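You operate a simulated robot arm through the tools that you are given. There is no shell and no other tool. Be economical: measure what you need, move in short steps, check, and stop when the job is done.

Carry out the task below with a simulated two-armed robot. There is one attempt and no reset: what you move stays moved.

## Task
Fetch the shim block from the drawer marked PLATES and change its shims till the display reads 0 mm.
Fine: block on the bench top, drawer shut.

The check looks at the end state, three seconds after you hand in, the way a careful person would. Anything else that was tipped, shoved, dropped, spilled or broken makes it a failure.

## Robot
Two 7-joint arms with two-finger parallel grippers on one trunk, on a base that drives. Base frame: it is fixed to the floor where the robot stands at the start and does not move with it; the origin is under the middle of the robot, x ahead of it, y to its left, z up; the surface under the hand at the start is at about z = 780. Units: mm, rad, N and s.
The left shoulder is at the start at [-92, 119, 825], the right one opposite. With the tool pointing down near the work surface each hand reaches from about 140 to 580 mm from the robot's upright axis, wherever it stands, measured 20 degrees to its own side. Places, roughly: door plate (17x10x3 cm) [600, 0, 600]; plate drawer of the cleaning bench [500, -100, 600]; top of the cleaning bench [400, -100, 800]. Payload 3.43 kg a hand.
Tool frame (each hand has its own): the origin (TCP) lies between the finger pads and is the grasp point; the fingertips stand 30 mm ahead of it; z points along the fingers, y is the line along which they close. The gripper opens to 94 mm. The fingers are 28 mm wide and 10 mm thick; the gripper's body (50 by 96 mm) begins 55 mm behind the TCP.
Orientation is that of the tool frame in the base frame, as a unit quaternion [x, y, z, w]. With the fingers straight down and closing along the base's y, the tool's x points along the base's -x, its y along +y and its z along -z.

## Interface
- The arms move only by the tool move_arm. It takes "left_motion", "right_motion" or both (then of equal length, played together; a hand with none holds still); each is a list of rows, each a list of 7 numbers: the shift along the tool's x, y, z in mm, then the turn, a rotation vector about the tool's x, y, z in rad, then the opening in per cent of the stroke, from 0 (shut) to 100 (fully open). In form: [[dx, dy, dz, ax, ay, az, fingers], ...]. A call has 1 to 10 rows; each row is the pose to reach, as a shift and turn from the pose commanded when the call began, along the tool's axes at that moment. A row lasts 0.2 s, in which the tool goes at most 50 mm and 0.15 rad; a call with a longer step from one row to the next is refused whole, and so is a gripper value outside its range. A pose out of reach is approached as far as the arm can. The call stops where the force on the tool passes 40 N (or 10 N more than at its start, if that is more) or the arm is blocked; 0.2 s more then pass. The fingers move at their own pace (about 153 mm/s each) and stop on an object; they squeeze with about 34 N. The grip force told is the motor's: it shows also when the fingers shut on nothing. Time passes only in rows, and 0.2 s behind the last, so rows that repeat a pose let the fingers close. The reply holds the time, the measured pose of the TCP, the force on the tool along the base axes, the opening and the grip force, in the units named above and with some noise, with the torque about the TCP (base axes, N m) and any sound that the robot's microphone picked up.
- Cameras (640 x 400 px; columns grow to the right, rows downward): "scene" is now at [16.9, -7.7, 1516.3]; the picture's right is [-0.12, -0.99, 0.00], its down [-0.89, 0.11, -0.43] and it looks along [0.43, -0.05, -0.90] (base axes); focal length 254 px, centre (320, 200). "left" rides on the left gripper at [76, -14, -102] in its tool frame; the picture's right is [0.18, 0.98, 0.00], its down [-0.75, 0.14, -0.64] and it looks along [-0.63, 0.12, 0.77] (tool axes); focal length 243 px, centre (320, 200). "right" rides on the right gripper at [76, 14, -103] in its tool frame; the picture's right is [-0.18, 0.98, 0.00], its down [-0.75, -0.14, -0.64] and it looks along [-0.63, -0.12, 0.77] (tool axes); focal length 243 px, centre (320, 200). There is no depth. A picture from a camera that has moved, and an enlarged one, comes with that camera's place and axes in the base frame and with its lens.
- get_image(camera): a new picture of that camera. The clock stands still meanwhile.
- lift_body(by): slides the trunk up (or, below 0, down) by that many mm; the arms and the scene camera ride with it, the base frame stays. It gives what a move gives, with no picture.
- drive_base(legs): drives the robot by 1 to 6 legs, each [ahead, left, turn to the left] in mm, mm and rad, along the robot's own axes; the way and the turn of a leg run together, so that a leg with both is an arc; at most 1500 mm and 3.142 rad a leg. The arms and the cameras ride along, it lands a little off, and it stops where it bumps. It gives what a move gives.
- aim_head(pan, tilt): turns the head with the scene camera to pan (to the left, within 2.496 rad either way) and tilt (down, from -0.506 to 1.204), counted from straight ahead of the robot. It gives what a move gives.
- zoom(camera, box): a new picture of the part [left, top, right, bottom] of that camera's present view, enlarged. The clock stands still meanwhile.
- job_done(): hands the job in; it is judged then, once.

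Work in short steps. Places have to be worked out from the pictures, the camera data and where the tool is seen: move nearer, look again, correct. Check each grasp and each placing, and mend what went wrong. You have 120 turns and 88 pictures in all, those below and enlarged ones among them. Open the grippers and draw the arms clear of the work before you hand the job in, unless the task says otherwise; then end with one line.

The tools are called after "Call:" by a JSON object that holds its "name" and its "arguments". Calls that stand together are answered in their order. move_arm: Moves the arms, as the interface text tells. Its arguments: {"type":"object","properties":{"left_motion":{"type":"array","items":{"type":"array","items":{"type":"number"}}},"right_motion":{"type":"array","items":{"type":"array","items":{"type":"number"}}}},"required":[]} The other tools are called the same way: lift_body (by) slides the trunk up or down; drive_base (legs) drives the base; aim_head (pan, tilt) turns the head that bears the scene camera; get_image (camera) takes a picture; zoom (camera, box) takes an enlarged picture of a part of a camera's view; job_done () hands the job in.

At the start:

```text
time_s: 0.0
left_eef_pos: [363.4, 229.6, 1035.8]
left_tcp_rot: [0.001, 1.0, 0.0, 0.001]
left_contact_force: [0.0, -0.3, 0.2]
left_moment: [-0.01, 0.01, 0.03]
left_finger_gap: 94.0
left_grasp_force: 0.1
right_eef_pos: [342.4, -119.5, 1044.3]
right_tcp_rot: [0.001, 1.0, 0.0, -0.001]
right_contact_force: [-0.3, -0.3, -0.7]
right_moment: [0.0, -0.01, 0.01]
right_finger_gap: 94.4
right_grasp_force: 0.0
trunk travel left (down, up): [-250.0, 85.0]
robot x, y, heading: [-1.9, 0.3, -0.001]
head pan, tilt: [-0.12, 1.122]
```

scene: 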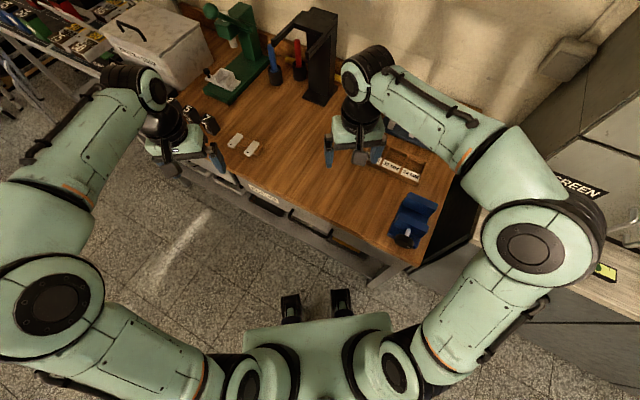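
right: 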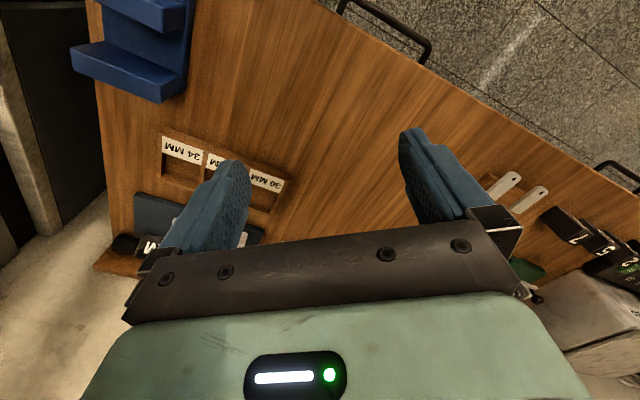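
left: 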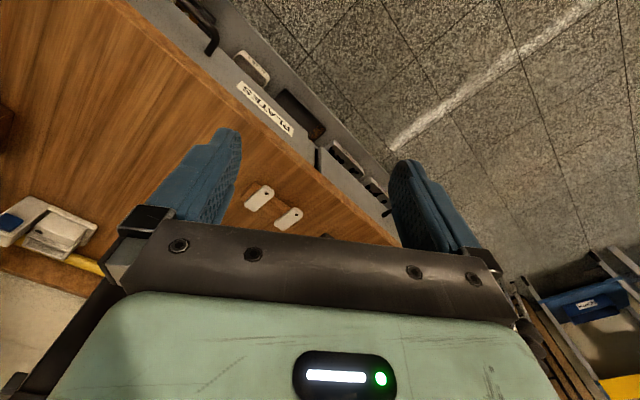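

The bench stands obliquely ahead, with the PLATES drawer on its front. I'll zoom in on the bench to see what's on it.

Call:
{"name": "zoom", "arguments": {"camera": "scene", "box": [160, 80, 320, 260]}}

Call:
{"name": "zoom", "arguments": {"camera": "scene", "box": [310, 100, 470, 280]}}

Call:
{"name": "zoom", "arguments": {"camera": "left", "box": [160, 0, 420, 240]}}

```text
2.22 times, centred on (240, 170) of scene
camera zoom: at [16.9, -7.7, 1516.3], right [-0.12, -0.99, 0.0], down [-0.89, 0.11, -0.43], along [0.43, -0.05, -0.9], focal length 565 px, centre (498, 267)
```

zoom: 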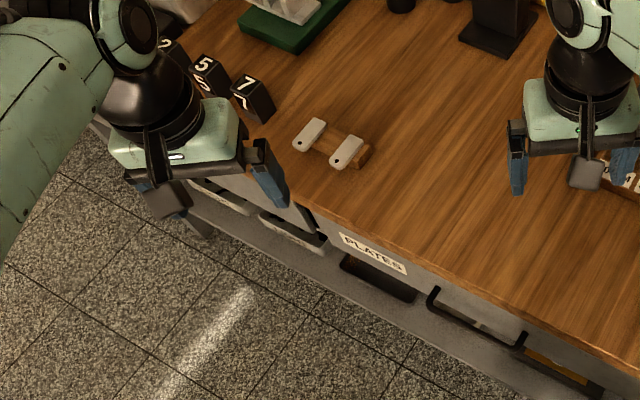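

```text
2.22 times, centred on (390, 190) of scene
camera zoom: at [16.9, -7.7, 1516.3], right [-0.12, -0.99, 0.0], down [-0.89, 0.11, -0.43], along [0.43, -0.05, -0.9], focal length 565 px, centre (164, 222)
```

zoom: 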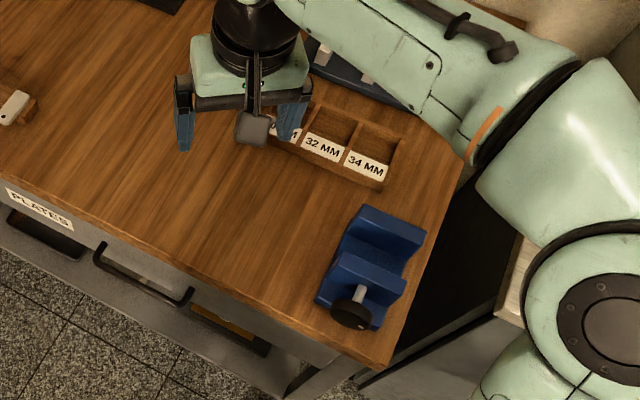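

```text
1.67 times, centred on (290, 120) of left
camera zoom: at [287.5, 214.5, 1138.5], right [-0.18, 0.98, 0.0], down [0.75, 0.14, 0.64], along [0.63, 0.12, -0.77], focal length 404 px, centre (370, 333)
```

zoom: 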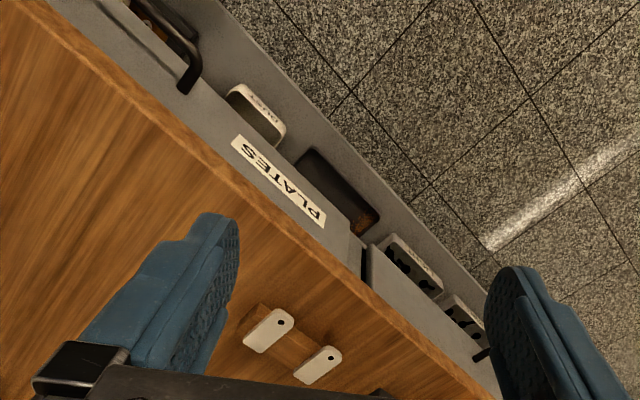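

The bench front runs obliquely (normal turned about 36° to my right). Before driving back I'll check the floor behind and beside me.

Call:
{"name": "aim_head", "arguments": {"pan": 1.7, "tilt": 0.7}}

Call:
{"name": "get_image", "arguments": {"camera": "scene"}}

Call:
{"name": "aim_head", "arguments": {"pan": -1.3, "tilt": 0.7}}

Call:
{"name": "get_image", "arguments": {"camera": "scene"}}

```text
time_s: 1.8
left_eef_pos: [362.4, 229.4, 1036.0]
left_tcp_rot: [0.0, 1.0, 0.0, 0.0]
left_contact_force: [1.0, -0.5, 0.2]
left_moment: [0.01, -0.03, 0.03]
left_finger_gap: 93.9
left_grasp_force: 0.0
right_eef_pos: [342.7, -121.1, 1044.4]
right_tcp_rot: [0.0, 1.0, -0.001, 0.0]
right_contact_force: [-0.1, 0.6, 0.3]
right_moment: [-0.02, -0.01, -0.02]
right_finger_gap: 94.0
right_grasp_force: 0.1
trunk travel left (down, up): [-250.0, 85.0]
robot x, y, heading: [-0.2, -0.3, 0.001]
head pan, tilt: [1.7, 0.7]
```

```text
81 pictures are left
camera scene: at [-55.0, 83.9, 1547.7], right [0.99, 0.13, 0.0], down [0.08, -0.64, -0.76], along [-0.1, 0.76, -0.64], focal length 254 px, centre (320, 200)
```

scene: 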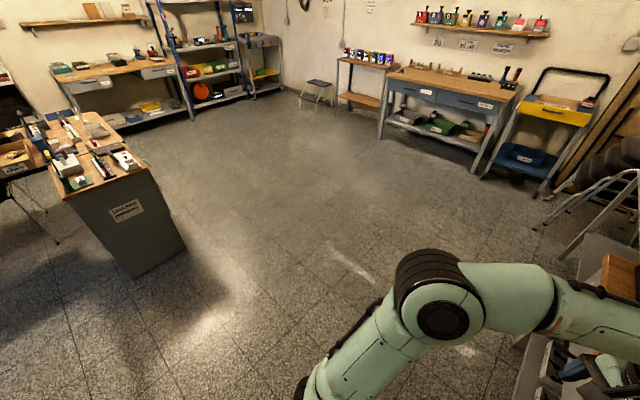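

```text
time_s: 4.4
left_eef_pos: [362.6, 230.6, 1035.1]
left_tcp_rot: [0.001, 1.0, 0.0, 0.001]
left_contact_force: [0.8, -0.3, 0.1]
left_moment: [0.0, 0.01, 0.0]
left_finger_gap: 94.1
left_grasp_force: 0.1
right_eef_pos: [343.8, -120.9, 1042.7]
right_tcp_rot: [0.0, 1.0, 0.0, 0.0]
right_contact_force: [-0.1, 0.9, 0.8]
right_moment: [-0.02, -0.02, 0.01]
right_finger_gap: 93.9
right_grasp_force: 0.1
trunk travel left (down, up): [-250.0, 85.0]
robot x, y, heading: [-1.8, 1.2, -0.003]
head pan, tilt: [-1.3, 0.7]
```

```text
80 pictures are left
camera scene: at [-21.4, -82.1, 1547.7], right [-0.96, -0.27, 0.0], down [-0.17, 0.62, -0.76], along [0.2, -0.74, -0.64], focal length 254 px, centre (320, 200)
```

scene: 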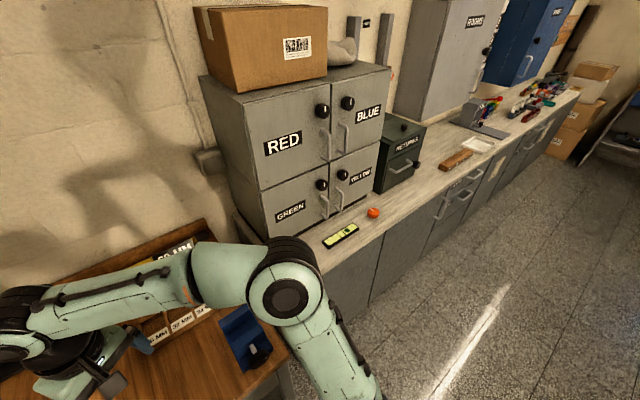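

The floor to the back-left is free. I'll back off 300 mm square from the bench, turn to face it, and look down at the bench front.

Call:
{"name": "drive_base", "arguments": {"legs": [[-243, 176, 0], [0, 0, -0.63]]}}

Call:
{"name": "aim_head", "arguments": {"pan": 0.0, "tilt": 0.85}}

Call:
{"name": "get_image", "arguments": {"camera": "scene"}}

```text
time_s: 8.3
left_eef_pos: [184.2, 149.2, 1034.8]
left_tcp_rot: [0.309, 0.951, 0.0, 0.0]
left_contact_force: [0.6, -0.3, -0.1]
left_moment: [-0.02, -0.01, 0.02]
left_finger_gap: 94.0
left_grasp_force: 0.0
right_eef_pos: [-37.3, -121.9, 1044.8]
right_tcp_rot: [0.309, 0.951, 0.0, 0.001]
right_contact_force: [-0.9, 0.6, 0.0]
right_moment: [-0.01, 0.0, 0.0]
right_finger_gap: 94.1
right_grasp_force: 0.1
trunk travel left (down, up): [-250.0, 85.0]
robot x, y, heading: [-241.8, 175.8, -0.629]
head pan, tilt: [-1.3, 0.7]
```

```text
time_s: 9.8
left_eef_pos: [185.6, 149.0, 1036.1]
left_tcp_rot: [0.309, 0.951, 0.0, 0.0]
left_contact_force: [0.0, 0.0, -0.1]
left_moment: [0.0, 0.0, 0.0]
left_finger_gap: 93.9
left_grasp_force: 0.0
right_eef_pos: [-35.7, -121.7, 1043.0]
right_tcp_rot: [0.309, 0.951, 0.0, 0.001]
right_contact_force: [0.7, -0.9, -0.6]
right_moment: [0.01, 0.01, 0.01]
right_finger_gap: 94.1
right_grasp_force: 0.1
trunk travel left (down, up): [-250.0, 85.0]
robot x, y, heading: [-242.7, 177.4, -0.634]
head pan, tilt: [0.0, 0.85]
```

```text
79 pictures are left
camera scene: at [-216.2, 156.6, 1535.5], right [-0.59, -0.81, 0.0], down [-0.61, 0.44, -0.66], along [0.53, -0.39, -0.75], focal length 254 px, centre (320, 200)
```

scene: 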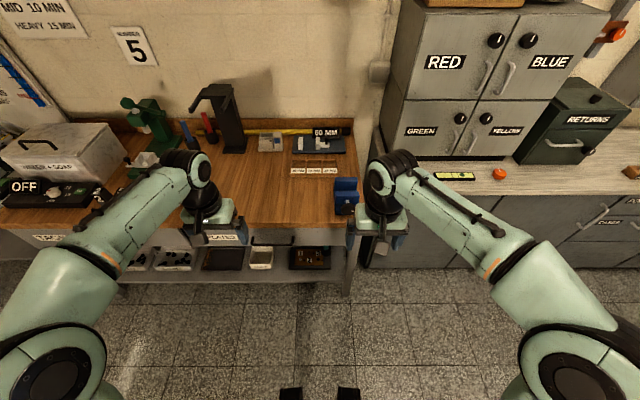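

Square to the bench now. Zoom on the bench top and the drawers.

Call:
{"name": "zoom", "arguments": {"camera": "scene", "box": [180, 110, 360, 222]}}

Call:
{"name": "zoom", "arguments": {"camera": "scene", "box": [100, 200, 360, 300]}}

```text
3.56 times, centred on (270, 166) of scene
camera zoom: at [-216.2, 156.6, 1535.5], right [-0.59, -0.81, 0.0], down [-0.61, 0.44, -0.66], along [0.53, -0.39, -0.75], focal length 904 px, centre (498, 321)
```

zoom: 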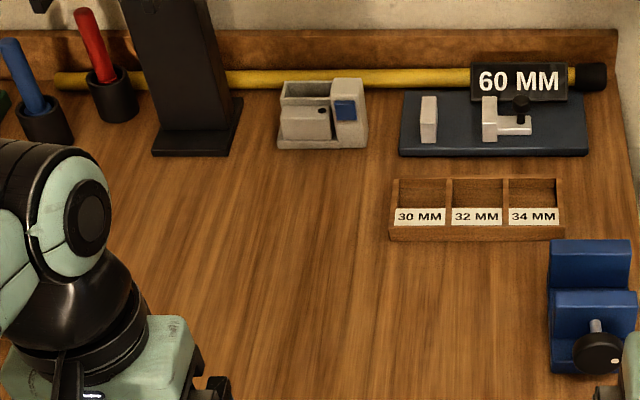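

```text
2.46 times, centred on (230, 250) of scene
camera zoom: at [-216.2, 156.6, 1535.5], right [-0.59, -0.81, 0.0], down [-0.61, 0.44, -0.66], along [0.53, -0.39, -0.75], focal length 626 px, centre (542, 77)
```

zoom: 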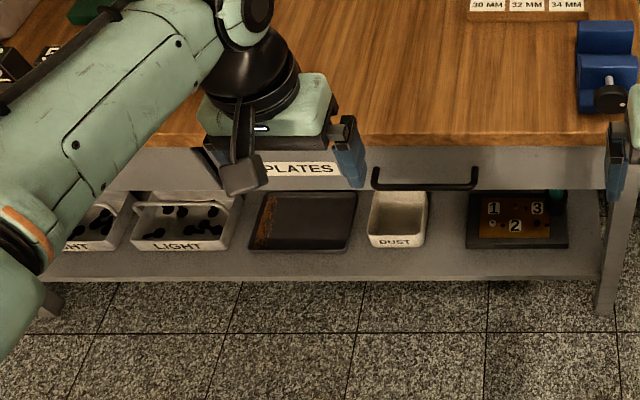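

The PLATES drawer's bar handle lies about 170 mm to my left. I'll shift left 200 mm and look again, so the hands clear the view.

Call:
{"name": "drive_base", "arguments": {"legs": [[0, 200, 0]]}}

Call:
{"name": "aim_head", "arguments": {"pan": 0.0, "tilt": 0.85}}

Call:
{"name": "get_image", "arguments": {"camera": "scene"}}

Call:
{"name": "zoom", "arguments": {"camera": "scene", "box": [320, 100, 480, 200]}}

Call:
{"name": "zoom", "arguments": {"camera": "scene", "box": [240, 170, 480, 300]}}

```text
time_s: 12.2
left_eef_pos: [302.8, 310.8, 1035.5]
left_tcp_rot: [0.31, 0.951, 0.001, -0.001]
left_contact_force: [-0.1, 0.4, 0.3]
left_moment: [0.02, -0.02, -0.04]
left_finger_gap: 93.6
left_grasp_force: 0.0
right_eef_pos: [81.6, 40.5, 1044.0]
right_tcp_rot: [0.31, 0.951, 0.0, 0.0]
right_contact_force: [0.5, 0.3, 0.0]
right_moment: [0.01, -0.03, 0.01]
right_finger_gap: 93.8
right_grasp_force: 0.1
trunk travel left (down, up): [-250.0, 85.0]
robot x, y, heading: [-125.7, 340.7, -0.632]
head pan, tilt: [0.0, 0.85]
```

```text
time_s: 12.8
left_eef_pos: [302.1, 310.4, 1036.6]
left_tcp_rot: [0.31, 0.951, 0.001, 0.0]
left_contact_force: [0.1, -0.9, -0.4]
left_moment: [-0.01, 0.0, -0.02]
left_finger_gap: 93.9
left_grasp_force: 0.1
right_eef_pos: [81.6, 41.2, 1044.4]
right_tcp_rot: [0.31, 0.951, 0.0, 0.0]
right_contact_force: [-0.1, 0.1, -0.2]
right_moment: [0.02, 0.01, 0.02]
right_finger_gap: 94.0
right_grasp_force: 0.0
trunk travel left (down, up): [-250.0, 85.0]
robot x, y, heading: [-121.3, 336.0, -0.628]
head pan, tilt: [0.0, 0.85]
```

```text
76 pictures are left
camera scene: at [-98.7, 318.0, 1535.5], right [-0.59, -0.81, 0.0], down [-0.61, 0.44, -0.66], along [0.53, -0.39, -0.75], focal length 254 px, centre (320, 200)
```

scene: 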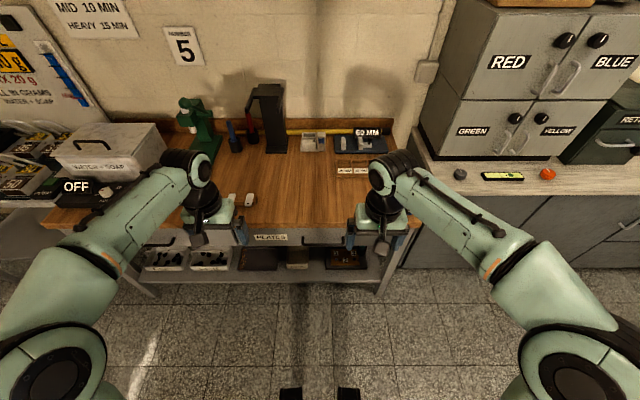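

```text
4.00 times, centred on (400, 150) of scene
camera zoom: at [-98.7, 318.0, 1535.5], right [-0.59, -0.81, 0.0], down [-0.61, 0.44, -0.66], along [0.53, -0.39, -0.75], focal length 1016 px, centre (0, 400)
```

zoom: 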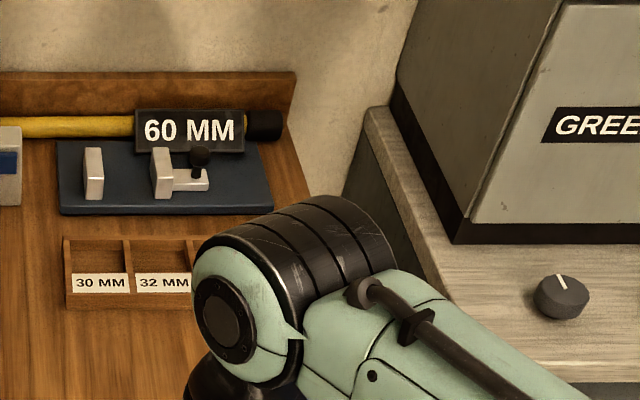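

```text
2.67 times, centred on (360, 235) of scene
camera zoom: at [-98.7, 318.0, 1535.5], right [-0.59, -0.81, 0.0], down [-0.61, 0.44, -0.66], along [0.53, -0.39, -0.75], focal length 678 px, centre (213, 107)
```

zoom: 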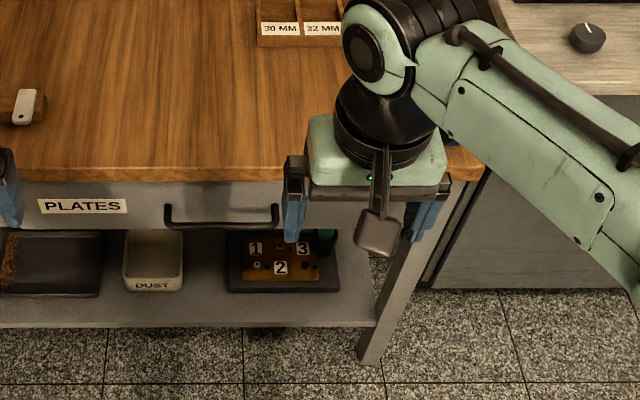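

The bar handle looks to be at about 530 mm ahead and straight in front of me, z≈715. First I roll the right hand by 1.5 rad so that the fingers close across the bar.

Call:
{"name": "move_arm", "arguments": {"right_motion": [[0, 0, 0, 0, 0, 0.15, 100], [0, 0, 0, 0, 0, 0.3, 100], [0, 0, 0, 0, 0, 0.45, 100], [0, 0, 0, 0, 0, 0.6, 100], [0, 0, 0, 0, 0, 0.75, 100], [0, 0, 0, 0, 0, 0.9, 100], [0, 0, 0, 0, 0, 1.05, 100], [0, 0, 0, 0, 0, 1.2, 100], [0, 0, 0, 0, 0, 1.35, 100], [0, 0, 0, 0, 0, 1.5, 100]]}}

```text
time_s: 15.0
left_eef_pos: [303.2, 309.9, 1036.1]
left_tcp_rot: [0.31, 0.951, -0.001, 0.0]
left_contact_force: [-0.2, 0.7, -0.8]
left_moment: [0.01, 0.0, 0.01]
left_finger_gap: 94.1
left_grasp_force: 0.0
right_eef_pos: [80.0, 40.0, 1044.7]
right_tcp_rot: [0.875, 0.484, 0.0, 0.0]
right_contact_force: [0.2, 0.3, -0.1]
right_moment: [0.0, 0.04, 0.01]
right_finger_gap: 93.7
right_grasp_force: 0.0
trunk travel left (down, up): [-250.0, 85.0]
robot x, y, heading: [-128.0, 339.3, -0.63]
head pan, tilt: [0.0, 0.85]
```

The roll went through. Now pitch the hand to about 30° below level while bringing it in front of the handle, higher than the bench edge.

Call:
{"name": "move_arm", "arguments": {"right_motion": [[15, 10, 12, -0.15, 0, 0, 100], [30, 20, 24, -0.3, 0, 0, 100], [45, 30, 36, -0.45, 0, 0, 100], [60, 40, 48, -0.6, 0, 0, 100], [75, 50, 60, -0.75, 0, 0, 100], [90, 60, 72, -0.9, 0, 0, 100], [107, 65, 84, -1.05, 0, 0, 100]]}}

Call:
{"name": "get_image", "arguments": {"camera": "right"}}

```text
time_s: 16.6
left_eef_pos: [301.7, 311.3, 1036.9]
left_tcp_rot: [0.31, 0.951, 0.0, 0.0]
left_contact_force: [-1.1, 0.4, -0.3]
left_moment: [-0.02, 0.0, -0.01]
left_finger_gap: 93.7
left_grasp_force: 0.0
right_eef_pos: [162.1, 76.6, 983.8]
right_tcp_rot: [0.813, 0.451, 0.178, 0.321]
right_contact_force: [0.4, 0.0, -0.3]
right_moment: [-0.01, 0.02, -0.01]
right_finger_gap: 94.1
right_grasp_force: 0.1
right hand out of reach, approached as far as the arm can: row 6, 7
trunk travel left (down, up): [-250.0, 85.0]
robot x, y, heading: [-122.7, 340.9, -0.628]
head pan, tilt: [0.0, 0.85]
```

```text
73 pictures are left
camera right: at [152.8, 172.8, 1066.9], right [0.51, -0.54, 0.67], down [-0.86, -0.35, 0.37], along [0.04, -0.77, -0.64], focal length 243 px, centre (320, 200)
```

right: 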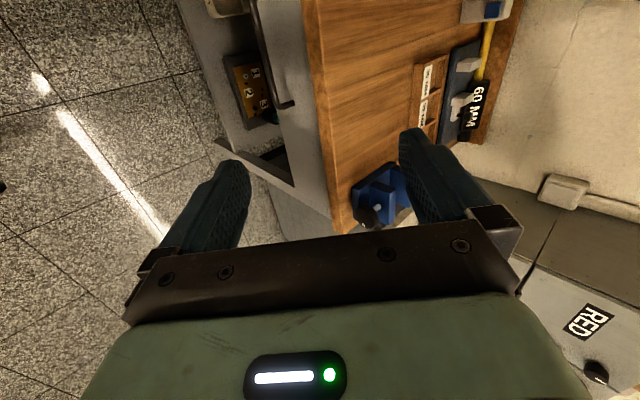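

Pitch got limited near 45° down, which is still usable. I'll lower the hand towards a point before the handle and re-read the pose.

Call:
{"name": "move_arm", "arguments": {"right_motion": [[8, -14, 39, 0, 0, 0.02, 100], [15, -28, 78, 0, 0, 0.04, 100], [22, -43, 118, 0, 0, 0.06, 100], [29, -57, 157, 0, 0, 0.07, 100]]}}

Call:
{"name": "get_image", "arguments": {"camera": "right"}}

Call:
{"name": "zoom", "arguments": {"camera": "scene", "box": [240, 170, 480, 300]}}

```text
time_s: 17.6
left_eef_pos: [301.9, 310.7, 1036.6]
left_tcp_rot: [0.309, 0.951, 0.0, 0.0]
left_contact_force: [0.0, -1.0, 0.5]
left_moment: [-0.01, -0.01, 0.01]
left_finger_gap: 93.9
left_grasp_force: 0.1
right_eef_pos: [234.8, 67.0, 830.2]
right_tcp_rot: [0.829, 0.422, 0.189, 0.315]
right_contact_force: [-0.4, 0.4, -1.0]
right_moment: [-0.02, -0.02, -0.01]
right_finger_gap: 93.8
right_grasp_force: 0.1
trunk travel left (down, up): [-250.0, 85.0]
robot x, y, heading: [-124.3, 335.8, -0.629]
head pan, tilt: [0.0, 0.85]
```

```text
72 pictures are left
camera right: at [227.8, 159.5, 917.0], right [0.47, -0.59, 0.66], down [-0.88, -0.32, 0.34], along [0.01, -0.74, -0.67], focal length 243 px, centre (320, 200)
```

right: 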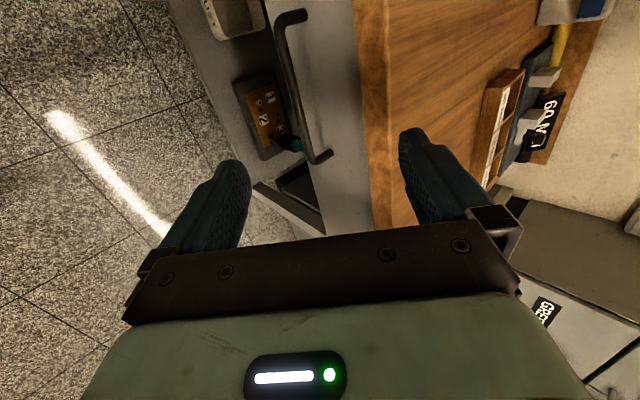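

```text
2.67 times, centred on (360, 235) of scene
camera zoom: at [-98.5, 318.2, 1535.5], right [-0.59, -0.81, 0.0], down [-0.61, 0.44, -0.66], along [0.53, -0.39, -0.75], focal length 678 px, centre (213, 107)
```

zoom: 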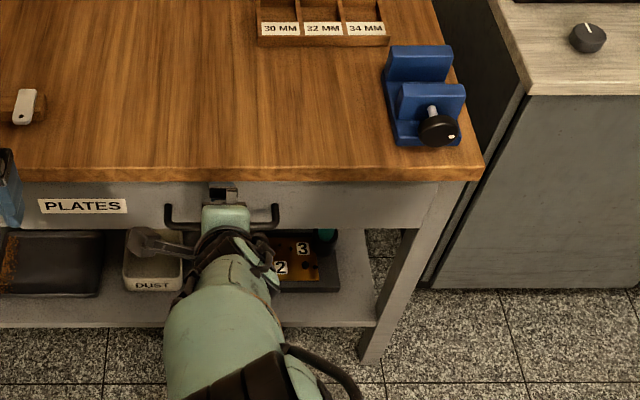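

Triangulating: bar at about [325, -4, 668], 30 mm in front of the drawer face; the bench slab overhangs from z 745 to 780. I'll drop in front of it, trying a flatter pitch and a narrower opening.

Call:
{"name": "move_arm", "arguments": {"right_motion": [[-1, -20, 26, -0.1, 0, 0, 40], [-2, -38, 50, -0.2, 0, 0, 40], [-3, -56, 74, -0.3, 0, 0, 40], [-4, -72, 97, -0.4, 0, 0, 40]]}}

Call:
{"name": "get_image", "arguments": {"camera": "right"}}

```text
time_s: 18.6
left_eef_pos: [303.2, 309.7, 1035.8]
left_tcp_rot: [0.31, 0.951, 0.0, 0.0]
left_contact_force: [-0.3, 0.1, 0.2]
left_moment: [-0.01, -0.02, -0.01]
left_finger_gap: 94.1
left_grasp_force: 0.1
right_eef_pos: [246.1, 61.0, 710.0]
right_tcp_rot: [0.75, 0.376, 0.269, 0.474]
right_contact_force: [0.5, 0.2, 0.1]
right_moment: [-0.01, 0.02, -0.02]
right_finger_gap: 37.7
right_grasp_force: 0.1
trunk travel left (down, up): [-250.0, 85.0]
robot x, y, heading: [-129.1, 340.1, -0.631]
head pan, tilt: [0.0, 0.85]
```

```text
70 pictures are left
camera right: at [216.7, 170.8, 767.5], right [0.2, -0.41, 0.89], down [-0.96, -0.25, 0.1], along [0.18, -0.87, -0.45], focal length 243 px, centre (320, 200)
```

right: 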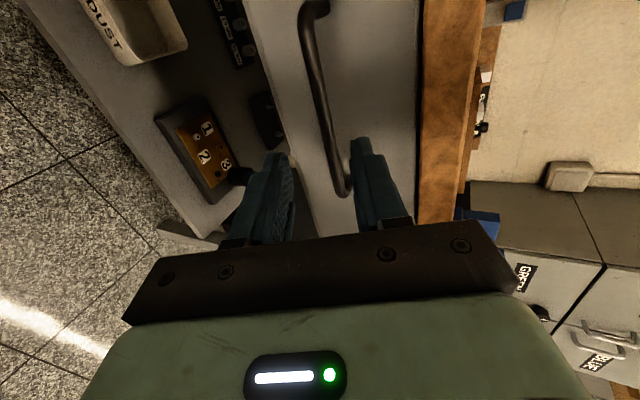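

The flatter pitch was reached; the bar is now 111 mm straight ahead along the tool axis, 3 mm off. I advance 97 mm with a narrow opening and then close.

Call:
{"name": "move_arm", "arguments": {"right_motion": [[-3, 1, 30, 0, 0, 0, 35], [-5, 3, 60, 0, 0, 0, 35], [-7, 3, 80, 0, 0, 0, 35], [-7, 3, 97, 0, 0, 0, 35], [-7, 3, 97, 0, 0, 0, 0], [-7, 3, 97, 0, 0, 0, 0], [-7, 3, 97, 0, 0, 0, 0]]}}

Call:
{"name": "get_image", "arguments": {"camera": "right"}}

```text
time_s: 20.2
left_eef_pos: [301.7, 311.0, 1036.2]
left_tcp_rot: [0.31, 0.951, 0.0, 0.0]
left_contact_force: [-0.2, 0.0, -0.1]
left_moment: [0.02, 0.01, 0.0]
left_finger_gap: 93.8
left_grasp_force: 0.1
right_eef_pos: [315.6, 3.3, 673.8]
right_tcp_rot: [0.749, 0.376, 0.27, 0.474]
right_contact_force: [-1.2, -4.0, 11.4]
right_moment: [-0.86, 0.63, 0.87]
right_finger_gap: 16.2
right_grasp_force: 45.2
trunk travel left (down, up): [-250.0, 85.0]
robot x, y, heading: [-126.3, 339.0, -0.63]
head pan, tilt: [0.0, 0.85]
```

```text
69 pictures are left
camera right: at [286.4, 113.8, 731.2], right [0.2, -0.41, 0.89], down [-0.96, -0.25, 0.1], along [0.19, -0.87, -0.45], focal length 243 px, centre (320, 200)
```

right: 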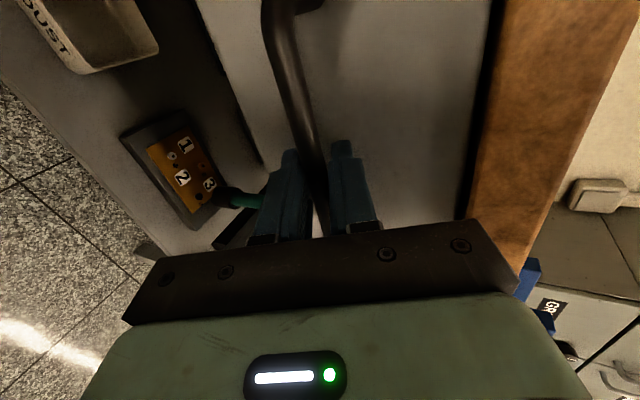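

The bar is held (16 mm gap, 45 N). I pull straight out with the arm by 100 mm in small steps.

Call:
{"name": "move_arm", "arguments": {"right_motion": [[0, -3, -11, 0, 0, 0, 0], [0, -8, -23, 0, 0, 0, 0], [0, -13, -34, 0, 0, 0, 0], [0, -18, -46, 0, 0, 0, 0], [0, -23, -57, 0, 0, 0, 0], [0, -29, -69, 0, 0, 0, 0], [0, -34, -80, 0, 0, 0, 0], [0, -39, -91, 0, 0, 0, 0]]}}

Call:
{"name": "get_image", "arguments": {"camera": "scene"}}

```text
time_s: 22.0
left_eef_pos: [302.1, 310.6, 1035.1]
left_tcp_rot: [0.31, 0.951, 0.0, 0.0]
left_contact_force: [-0.4, 0.0, 0.4]
left_moment: [-0.02, 0.0, -0.02]
left_finger_gap: 93.7
left_grasp_force: 0.0
right_eef_pos: [234.8, 61.8, 674.0]
right_tcp_rot: [0.75, 0.377, 0.269, 0.473]
right_contact_force: [-1.8, -0.9, 3.3]
right_moment: [-0.9, 0.6, -0.04]
right_finger_gap: 16.1
right_grasp_force: 44.6
trunk travel left (down, up): [-250.0, 85.0]
robot x, y, heading: [-127.4, 337.8, -0.629]
head pan, tilt: [0.0, 0.85]
```

```text
68 pictures are left
camera scene: at [-99.2, 318.3, 1535.4], right [-0.59, -0.81, 0.0], down [-0.61, 0.44, -0.66], along [0.53, -0.39, -0.75], focal length 254 px, centre (320, 200)
```

scene: 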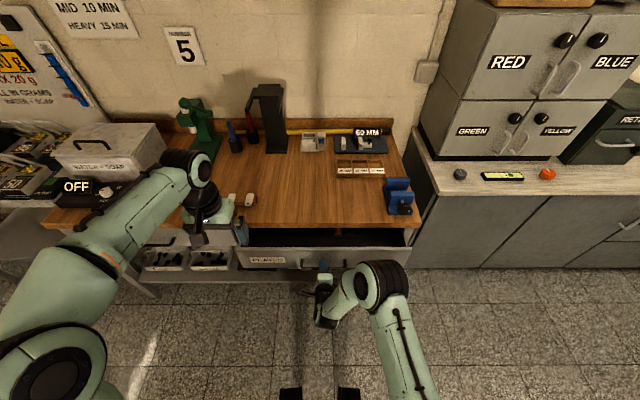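

The drawer slides well. Another 90 mm, then look in.

Call:
{"name": "move_arm", "arguments": {"right_motion": [[0, -5, -11, 0, 0, 0, 0], [0, -10, -23, 0, 0, 0, 0], [0, -15, -34, 0, 0, 0, 0], [0, -20, -46, 0, 0, 0, 0], [0, -25, -57, 0, 0, 0, 0], [0, -31, -69, 0, 0, 0, 0], [0, -36, -80, 0, 0, 0, 0]]}}

Call:
{"name": "zoom", "arguments": {"camera": "scene", "box": [200, 120, 440, 300]}}

```text
time_s: 23.6
left_eef_pos: [302.5, 311.1, 1034.4]
left_tcp_rot: [0.31, 0.951, 0.0, -0.001]
left_contact_force: [1.2, -0.2, -0.5]
left_moment: [0.0, 0.01, 0.0]
left_finger_gap: 94.3
left_grasp_force: 0.0
right_eef_pos: [164.0, 114.2, 674.5]
right_tcp_rot: [0.75, 0.376, 0.27, 0.473]
right_contact_force: [3.8, 7.9, 2.6]
right_moment: [-0.64, 0.48, 0.75]
right_finger_gap: 16.0
right_grasp_force: 44.8
trunk travel left (down, up): [-250.0, 85.0]
robot x, y, heading: [-129.7, 338.8, -0.63]
head pan, tilt: [0.0, 0.85]
```

```text
2.22 times, centred on (320, 210) of scene
camera zoom: at [-98.5, 319.1, 1535.5], right [-0.59, -0.81, 0.0], down [-0.61, 0.44, -0.66], along [0.53, -0.39, -0.75], focal length 565 px, centre (320, 178)
```

zoom: 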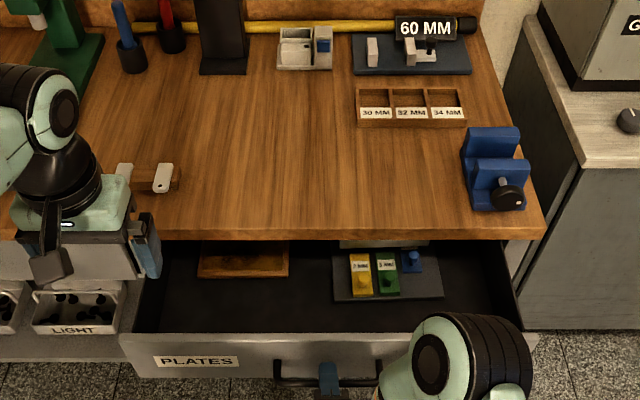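

There's a fixture with coloured parts and a wooden tray in the drawer, and something further back. Pull another 70 mm.

Call:
{"name": "move_arm", "arguments": {"right_motion": [[0, -5, -11, 0, 0, 0, 0], [0, -10, -23, 0, 0, 0, 0], [0, -15, -34, 0, 0, 0, 0], [0, -20, -46, 0, 0, 0, 0], [0, -25, -57, 0, 0, 0, 0], [0, -31, -69, 0, 0, 0, 0]]}}

Call:
{"name": "zoom", "arguments": {"camera": "scene", "box": [220, 190, 420, 340]}}

```text
time_s: 25.0
left_eef_pos: [302.5, 312.8, 1035.9]
left_tcp_rot: [0.311, 0.951, -0.001, 0.0]
left_contact_force: [0.6, 0.0, 0.7]
left_moment: [0.0, 0.01, 0.03]
left_finger_gap: 94.0
left_grasp_force: 0.0
right_eef_pos: [101.9, 156.0, 674.2]
right_tcp_rot: [0.749, 0.376, 0.27, 0.474]
right_contact_force: [11.2, 18.0, 14.1]
right_moment: [-1.23, 0.75, -0.22]
right_finger_gap: 13.1
right_grasp_force: 45.4
trunk travel left (down, up): [-250.0, 85.0]
robot x, y, heading: [-125.9, 338.7, -0.633]
head pan, tilt: [0.0, 0.85]
```

```text
2.67 times, centred on (320, 265) of scene
camera zoom: at [-98.3, 320.6, 1535.6], right [-0.59, -0.81, 0.0], down [-0.61, 0.44, -0.66], along [0.53, -0.39, -0.75], focal length 678 px, centre (320, 27)
```

zoom: 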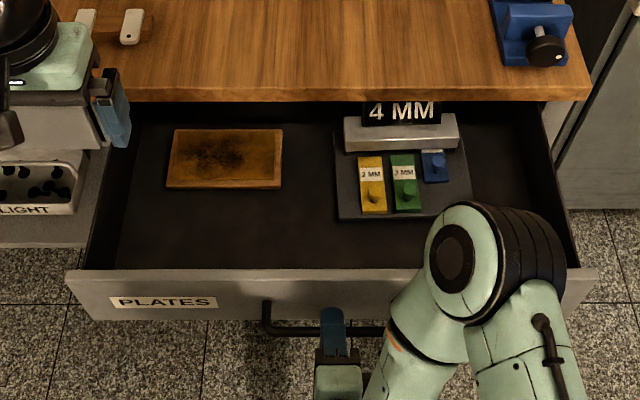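

The shim block is visible, its display reading 4 MM, with coloured shims with knobs. I'll zoom in closely.

Call:
{"name": "zoom", "arguments": {"camera": "scene", "box": [315, 215, 375, 275]}}

```text
6.67 times, centred on (345, 245) of scene
camera zoom: at [-98.3, 320.6, 1535.6], right [-0.59, -0.81, 0.0], down [-0.61, 0.44, -0.66], along [0.53, -0.39, -0.75], focal length 1694 px, centre (153, -100)
```

zoom: 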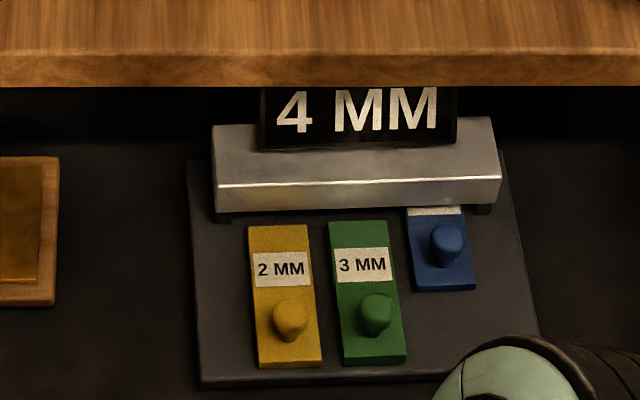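

The force is sideways (arm is ~5 mm too far right), not a stop, so the drawer can open further. I'll relax sideways first, then pull on a bit.

Call:
{"name": "move_arm", "arguments": {"right_motion": [[3, 0, 0, 0, 0, 0, 0], [5, 0, 0, 0, 0, 0, 0], [6, -5, -11, 0, 0, 0, 0], [6, -10, -23, 0, 0, 0, 0], [7, -15, -34, 0, 0, 0, 0], [8, -20, -46, 0, 0, 0, 0]]}}

Call:
{"name": "get_image", "arguments": {"camera": "scene"}}

```text
time_s: 26.0
left_eef_pos: [301.4, 311.4, 1035.5]
left_tcp_rot: [0.31, 0.951, 0.0, 0.0]
left_contact_force: [0.0, 0.5, -0.1]
left_moment: [-0.06, 0.03, 0.0]
left_finger_gap: 94.0
left_grasp_force: 0.0
right_eef_pos: [82.3, 169.0, 674.9]
right_tcp_rot: [0.749, 0.374, 0.265, 0.479]
right_contact_force: [-3.6, -4.3, 9.4]
right_moment: [-0.89, 0.55, 1.2]
right_finger_gap: 12.6
right_grasp_force: 44.9
trunk travel left (down, up): [-250.0, 85.0]
robot x, y, heading: [-126.9, 334.1, -0.631]
head pan, tilt: [0.0, 0.85]
stopped in row 5 (right hand): the force on the tool passed its limit at 41 N (the readings are from after the stop); the commanded pose is now the measured one
```

```text
64 pictures are left
camera scene: at [-99.2, 317.7, 1535.2], right [-0.59, -0.81, 0.0], down [-0.61, 0.44, -0.66], along [0.53, -0.39, -0.75], focal length 254 px, centre (320, 200)
```

scene: 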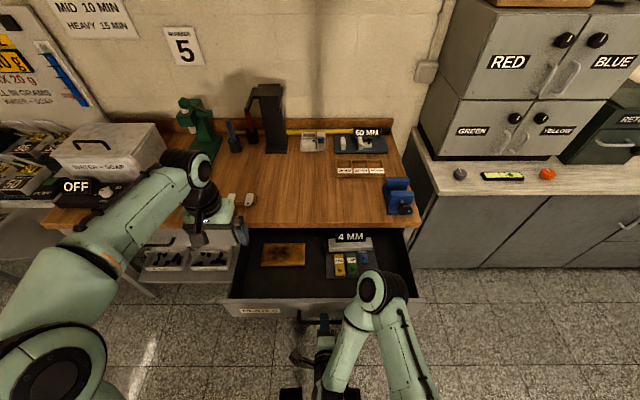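

The drawer is at its end stop, display fully visible. Release the handle and back the right hand off.

Call:
{"name": "move_arm", "arguments": {"right_motion": [[0, 0, 0, 0, 0, 0, 40], [0, 0, 0, 0, 0, 0, 45], [0, 0, -20, 0, 0, 0, 45], [0, 0, -40, 0, 0, 0, 45], [0, 0, -60, 0, 0, 0, 45]]}}

Call:
{"name": "zoom", "arguments": {"camera": "scene", "box": [315, 220, 405, 300]}}

```text
time_s: 27.4
left_eef_pos: [301.7, 310.5, 1036.4]
left_tcp_rot: [0.31, 0.951, 0.001, -0.001]
left_contact_force: [0.0, 0.6, -0.7]
left_moment: [0.01, -0.01, -0.01]
left_finger_gap: 94.1
left_grasp_force: 0.0
right_eef_pos: [62.3, 166.8, 708.7]
right_tcp_rot: [0.735, 0.333, 0.264, 0.528]
right_contact_force: [0.1, 0.2, -0.3]
right_moment: [-0.02, 0.02, -0.01]
right_finger_gap: 42.5
right_grasp_force: 0.1
trunk travel left (down, up): [-250.0, 85.0]
robot x, y, heading: [-126.2, 335.0, -0.627]
head pan, tilt: [0.0, 0.85]
stopped in row 5 (right hand): the arm was blocked; the commanded pose is now the measured one
```

```text
5.00 times, centred on (360, 260) of scene
camera zoom: at [-98.9, 317.5, 1535.5], right [-0.59, -0.81, 0.0], down [-0.61, 0.44, -0.66], along [0.53, -0.39, -0.75], focal length 1271 px, centre (120, -100)
```

zoom: 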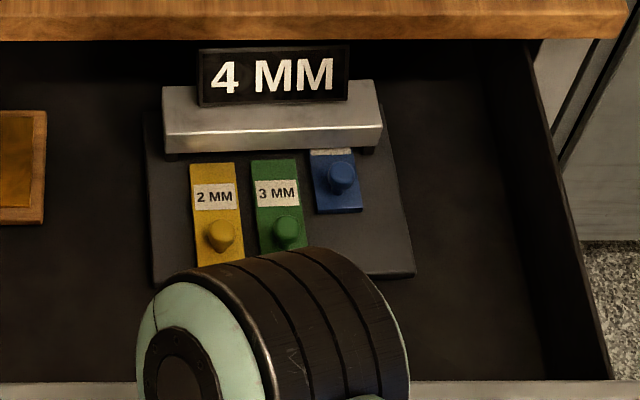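

The hand is off the bar but the arm is cramped. I'll back the base 100 mm to free it.

Call:
{"name": "drive_base", "arguments": {"legs": [[-100, 0, 0]]}}

Call:
{"name": "get_image", "arguments": {"camera": "right"}}

```text
time_s: 28.6
left_eef_pos: [222.1, 369.4, 1035.8]
left_tcp_rot: [0.31, 0.951, -0.001, -0.001]
left_contact_force: [0.0, 0.6, -0.4]
left_moment: [0.02, -0.04, -0.01]
left_finger_gap: 94.2
left_grasp_force: 0.0
right_eef_pos: [-21.4, 225.3, 709.2]
right_tcp_rot: [0.735, 0.333, 0.265, 0.527]
right_contact_force: [0.0, 0.2, -0.3]
right_moment: [-0.01, -0.02, 0.0]
right_finger_gap: 42.3
right_grasp_force: 0.1
trunk travel left (down, up): [-250.0, 85.0]
robot x, y, heading: [-208.8, 393.4, -0.629]
head pan, tilt: [0.0, 0.85]
```

```text
62 pictures are left
camera right: at [-44.4, 341.8, 755.7], right [0.09, -0.36, 0.93], down [-0.99, -0.16, 0.03], along [0.14, -0.92, -0.37], focal length 243 px, centre (320, 200)
```

right: 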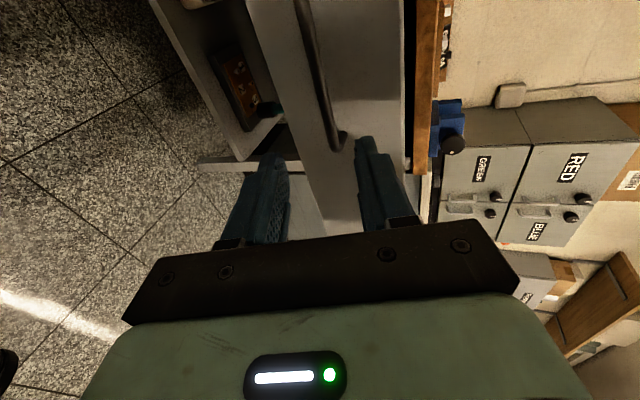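

Clear. Raise the right hand and turn it back to pointing down.

Call:
{"name": "move_arm", "arguments": {"right_motion": [[0, 45, -5, 0.1, 0, 0, 60], [0, 90, -10, 0.2, 0, 0, 80], [0, 135, -15, 0.3, 0, 0, 100], [0, 180, -20, 0.45, 0, 0, 100], [0, 220, -25, 0.6, 0, 0, 100], [0, 250, -30, 0.75, 0, 0, 100], [0, 270, -30, 0.9, 0, 0, 100], [0, 280, -30, 1.05, 0, 0, 100], [0, 280, -30, 1.2, 0, 0, 100]]}}

```text
time_s: 30.6
left_eef_pos: [222.3, 368.6, 1035.2]
left_tcp_rot: [0.309, 0.951, 0.0, 0.0]
left_contact_force: [0.0, 0.1, -0.3]
left_moment: [0.0, 0.02, -0.01]
left_finger_gap: 93.9
left_grasp_force: 0.0
right_eef_pos: [17.6, 180.4, 984.6]
right_tcp_rot: [0.905, 0.425, 0.03, 0.019]
right_contact_force: [0.5, 0.8, 0.0]
right_moment: [0.0, 0.02, -0.02]
right_finger_gap: 94.1
right_grasp_force: 0.0
right hand out of reach, approached as far as the arm can: row 2, 3
trunk travel left (down, up): [-250.0, 85.0]
robot x, y, heading: [-208.7, 397.0, -0.63]
head pan, tilt: [0.0, 0.85]
```

Both hands are free. The display/bridge seems to sit just beneath the bench overhang, so I need a better view: right hand aside, left hand (camera) over the drawer centre.

Call:
{"name": "move_arm", "arguments": {"right_motion": [[-40, 0, 0, 0, 0, 0, 100], [-80, 0, 0, 0, 0, 0, 100], [-120, 0, 0, 0, 0, 0, 100], [-160, 0, 0, 0, 0, 0, 100], [-200, 0, 0, 0, 0, 0, 100], [-200, 0, 0, 0, 0, 0, 100]], "left_motion": [[0, -40, 20, 0, 0, 0, 60], [0, -80, 40, 0, 0, 0, 30], [0, -120, 60, 0, 0, 0, 0], [0, -160, 80, 0, 0, 0, 0], [0, -200, 100, 0, 0, 0, 0], [0, -240, 110, 0, 0, 0, 0]]}}

Call:
{"name": "get_image", "arguments": {"camera": "left"}}

Call:
{"name": "get_image", "arguments": {"camera": "scene"}}

```text
time_s: 32.0
left_eef_pos: [80.2, 174.2, 925.8]
left_tcp_rot: [0.31, 0.951, 0.001, 0.0]
left_contact_force: [-0.4, -0.4, -0.4]
left_moment: [-0.02, 0.01, 0.01]
left_finger_gap: 0.0
left_grasp_force: 33.3
right_eef_pos: [-111.4, 24.0, 976.2]
right_tcp_rot: [0.905, 0.425, 0.03, 0.02]
right_contact_force: [0.3, -1.0, -0.2]
right_moment: [-0.01, -0.03, 0.01]
right_finger_gap: 94.1
right_grasp_force: 0.0
trunk travel left (down, up): [-250.0, 85.0]
robot x, y, heading: [-207.5, 395.9, -0.632]
head pan, tilt: [0.0, 0.85]
```

```text
61 pictures are left
camera left: at [10.4, 206.2, 1028.9], right [0.43, 0.9, 0.0], down [0.69, -0.33, 0.64], along [0.58, -0.28, -0.77], focal length 243 px, centre (320, 200)
```

left: 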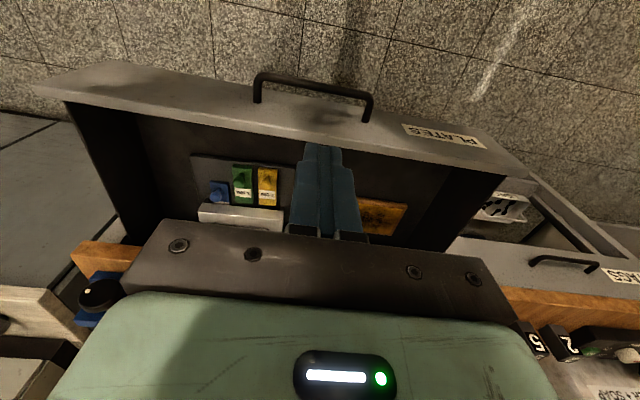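

```text
60 pictures are left
camera scene: at [-179.9, 376.0, 1535.5], right [-0.59, -0.81, 0.0], down [-0.61, 0.44, -0.66], along [0.53, -0.39, -0.75], focal length 254 px, centre (320, 200)
```

scene: 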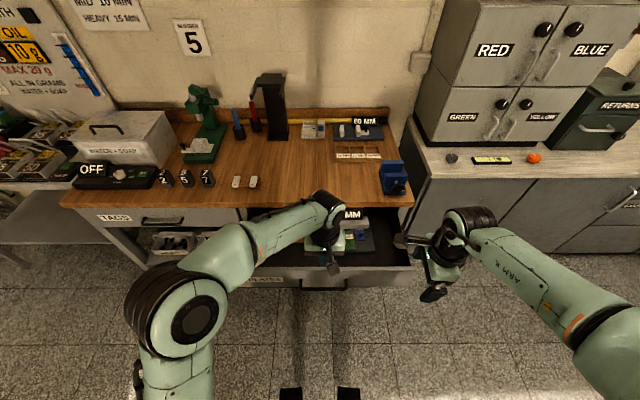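

Bench heading seems ≈ -0.66, so I'll square up. I move the left hand back aside, drive ahead again, and then use the right hand's camera (which looks sideways now) for a side profile of the block.

Call:
{"name": "move_arm", "arguments": {"left_motion": [[0, 40, -20, 0, 0, 0, 0], [0, 80, -40, 0, 0, 0, 0], [0, 120, -60, 0, 0, 0, 0], [0, 160, -80, 0, 0, 0, 0], [0, 200, -100, 0, 0, 0, 0], [0, 240, -110, 0, 0, 0, 0]]}}

Call:
{"name": "drive_base", "arguments": {"legs": [[100, 0, -0.03]]}}

Call:
{"name": "move_arm", "arguments": {"right_motion": [[40, 30, 15, 0, 0, 0, 100], [80, 60, 30, 0, 0, 0, 100], [120, 90, 45, 0, 0, 0, 50], [160, 120, 60, 0, 0, 0, 0], [200, 150, 80, 0, 0, 0, 0], [230, 180, 100, 0, 0, 0, 0]]}}

Call:
{"name": "get_image", "arguments": {"camera": "right"}}

```text
time_s: 33.4
left_eef_pos: [220.8, 369.9, 1036.0]
left_tcp_rot: [0.31, 0.951, 0.0, 0.0]
left_contact_force: [0.2, 0.3, 0.2]
left_moment: [-0.04, 0.01, 0.02]
left_finger_gap: 0.2
left_grasp_force: 33.3
right_eef_pos: [-110.4, 26.5, 976.9]
right_tcp_rot: [0.904, 0.426, 0.03, 0.02]
right_contact_force: [1.0, 0.0, 0.6]
right_moment: [0.0, 0.01, 0.0]
right_finger_gap: 94.0
right_grasp_force: 0.1
trunk travel left (down, up): [-250.0, 85.0]
robot x, y, heading: [-209.3, 395.8, -0.625]
head pan, tilt: [0.0, 0.85]
```

```text
time_s: 34.5
left_eef_pos: [299.9, 295.8, 1036.2]
left_tcp_rot: [0.323, 0.946, 0.0, 0.0]
left_contact_force: [-0.4, 0.6, -0.4]
left_moment: [0.04, 0.03, -0.02]
left_finger_gap: 0.2
left_grasp_force: 32.9
right_eef_pos: [-40.6, -36.9, 978.3]
right_tcp_rot: [0.911, 0.411, 0.029, 0.02]
right_contact_force: [-0.1, -0.5, -0.3]
right_moment: [-0.01, -0.01, -0.03]
right_finger_gap: 94.0
right_grasp_force: 0.1
trunk travel left (down, up): [-250.0, 85.0]
robot x, y, heading: [-128.3, 336.9, -0.665]
head pan, tilt: [0.0, 0.85]
```

```text
refused: row 1 steps farther than a row can; nothing moved
```

```text
59 pictures are left
camera right: at [13.2, 12.0, 1082.4], right [0.61, -0.79, 0.05], down [-0.65, -0.46, 0.6], along [-0.45, -0.41, -0.8], focal length 243 px, centre (320, 200)
```

right: 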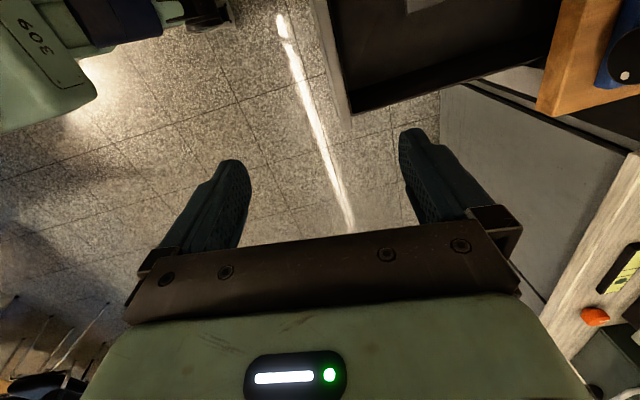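

The step was too long; redo with more rows.

Call:
{"name": "move_arm", "arguments": {"right_motion": [[29, 26, 12, 0, 0, 0, 100], [58, 52, 24, 0, 0, 0, 50], [87, 78, 36, 0, 0, 0, 0], [116, 104, 48, 0, 0, 0, 0], [145, 130, 60, 0, 0, 0, 0], [174, 156, 72, 0, 0, 0, 0], [203, 182, 84, 0, 0, 0, 0], [232, 205, 96, 0, 0, 0, 0], [255, 225, 115, 0, 0, 0, 0]]}}

Call:
{"name": "get_image", "arguments": {"camera": "right"}}

```text
time_s: 36.5
left_eef_pos: [299.2, 296.9, 1035.1]
left_tcp_rot: [0.323, 0.946, 0.0, 0.0]
left_contact_force: [0.9, 0.3, 0.3]
left_moment: [0.0, 0.02, 0.02]
left_finger_gap: 0.0
left_grasp_force: 33.0
right_eef_pos: [292.3, 5.5, 891.7]
right_tcp_rot: [0.91, 0.412, 0.028, 0.02]
right_contact_force: [0.3, 0.4, 0.2]
right_moment: [-0.04, 0.01, -0.01]
right_finger_gap: 0.2
right_grasp_force: 33.4
right hand out of reach, approached as far as the arm can: row 9
trunk travel left (down, up): [-250.0, 85.0]
robot x, y, heading: [-127.0, 336.1, -0.659]
head pan, tilt: [0.0, 0.85]
```

```text
58 pictures are left
camera right: at [346.5, 53.7, 995.5], right [0.62, -0.79, 0.05], down [-0.65, -0.47, 0.61], along [-0.45, -0.41, -0.79], focal length 243 px, centre (320, 200)
```

right: 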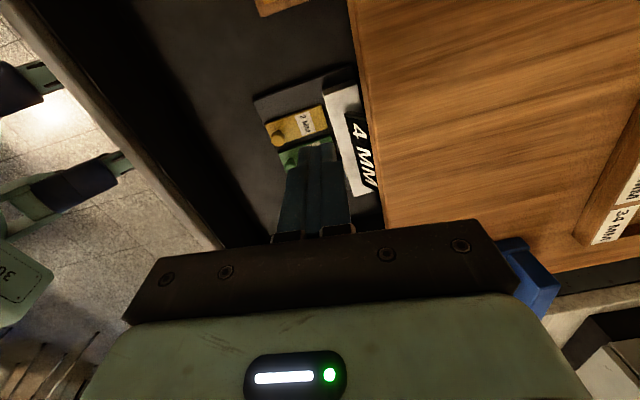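

Side view: bridge front edge at ~556 mm ahead, top z≈655, slab edge at 584 mm, so the block must be dragged ~80 mm towards me before a vertical grasp (115 mm free in front). I retract the right hand, roll it back, then lower the trunk to look under the slab.

Call:
{"name": "move_arm", "arguments": {"right_motion": [[-5, -20, -10, 0, 0, -0.15, 0], [-10, -40, -20, 0, 0, -0.3, 0], [-20, -60, -30, 0, 0, -0.45, 0], [-30, -80, -45, 0, 0, -0.6, 0], [-45, -100, -60, 0, 0, -0.75, 0], [-60, -120, -75, 0, 0, -0.9, 0], [-75, -140, -90, 0, 0, -1.05, 0], [-90, -160, -105, 0, 0, -1.2, 0], [-105, -180, -120, 0, 0, -1.35, 0], [-120, -200, -130, 0, 0, -1.5, 0]]}}

Call:
{"name": "lift_body", "arguments": {"by": -200}}

Call:
{"name": "zoom", "arguments": {"camera": "scene", "box": [280, 180, 440, 280]}}

```text
time_s: 38.7
left_eef_pos: [299.1, 297.8, 1036.7]
left_tcp_rot: [0.323, 0.947, 0.0, -0.001]
left_contact_force: [0.7, -0.4, 0.3]
left_moment: [0.01, -0.03, 0.0]
left_finger_gap: 0.0
left_grasp_force: 33.5
right_eef_pos: [50.8, 47.7, 1003.2]
right_tcp_rot: [0.385, 0.922, 0.008, 0.036]
right_contact_force: [0.0, 0.9, 1.2]
right_moment: [0.0, 0.05, 0.0]
right_finger_gap: 0.0
right_grasp_force: 32.6
trunk travel left (down, up): [-250.0, 85.0]
robot x, y, heading: [-130.2, 337.8, -0.66]
head pan, tilt: [0.0, 0.85]
```

```text
time_s: 40.9
left_eef_pos: [299.7, 296.7, 835.7]
left_tcp_rot: [0.323, 0.946, 0.0, 0.0]
left_contact_force: [-1.1, 0.2, -0.9]
left_moment: [-0.02, -0.02, 0.02]
left_finger_gap: 0.0
left_grasp_force: 33.0
right_eef_pos: [52.4, 46.5, 805.1]
right_tcp_rot: [0.386, 0.922, 0.008, 0.035]
right_contact_force: [1.0, -0.5, 0.5]
right_moment: [0.0, 0.02, 0.02]
right_finger_gap: 0.0
right_grasp_force: 33.1
trunk travel left (down, up): [-50.0, 285.0]
robot x, y, heading: [-128.8, 337.1, -0.66]
head pan, tilt: [0.0, 0.85]
```

```text
4.00 times, centred on (360, 230) of scene
camera zoom: at [-70.3, 292.2, 1328.6], right [-0.61, -0.79, 0.0], down [-0.59, 0.46, -0.66], along [0.52, -0.4, -0.75], focal length 1016 px, centre (160, 80)
```

zoom: 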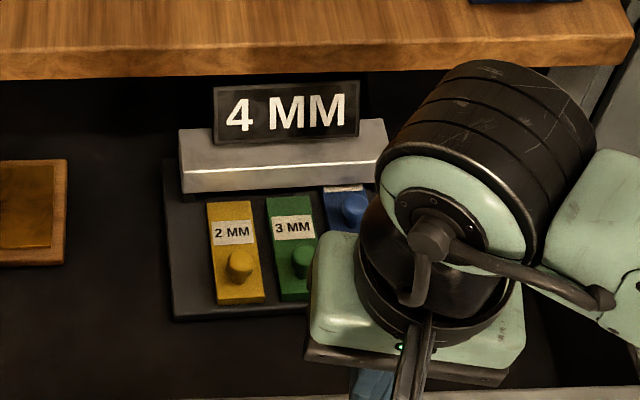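

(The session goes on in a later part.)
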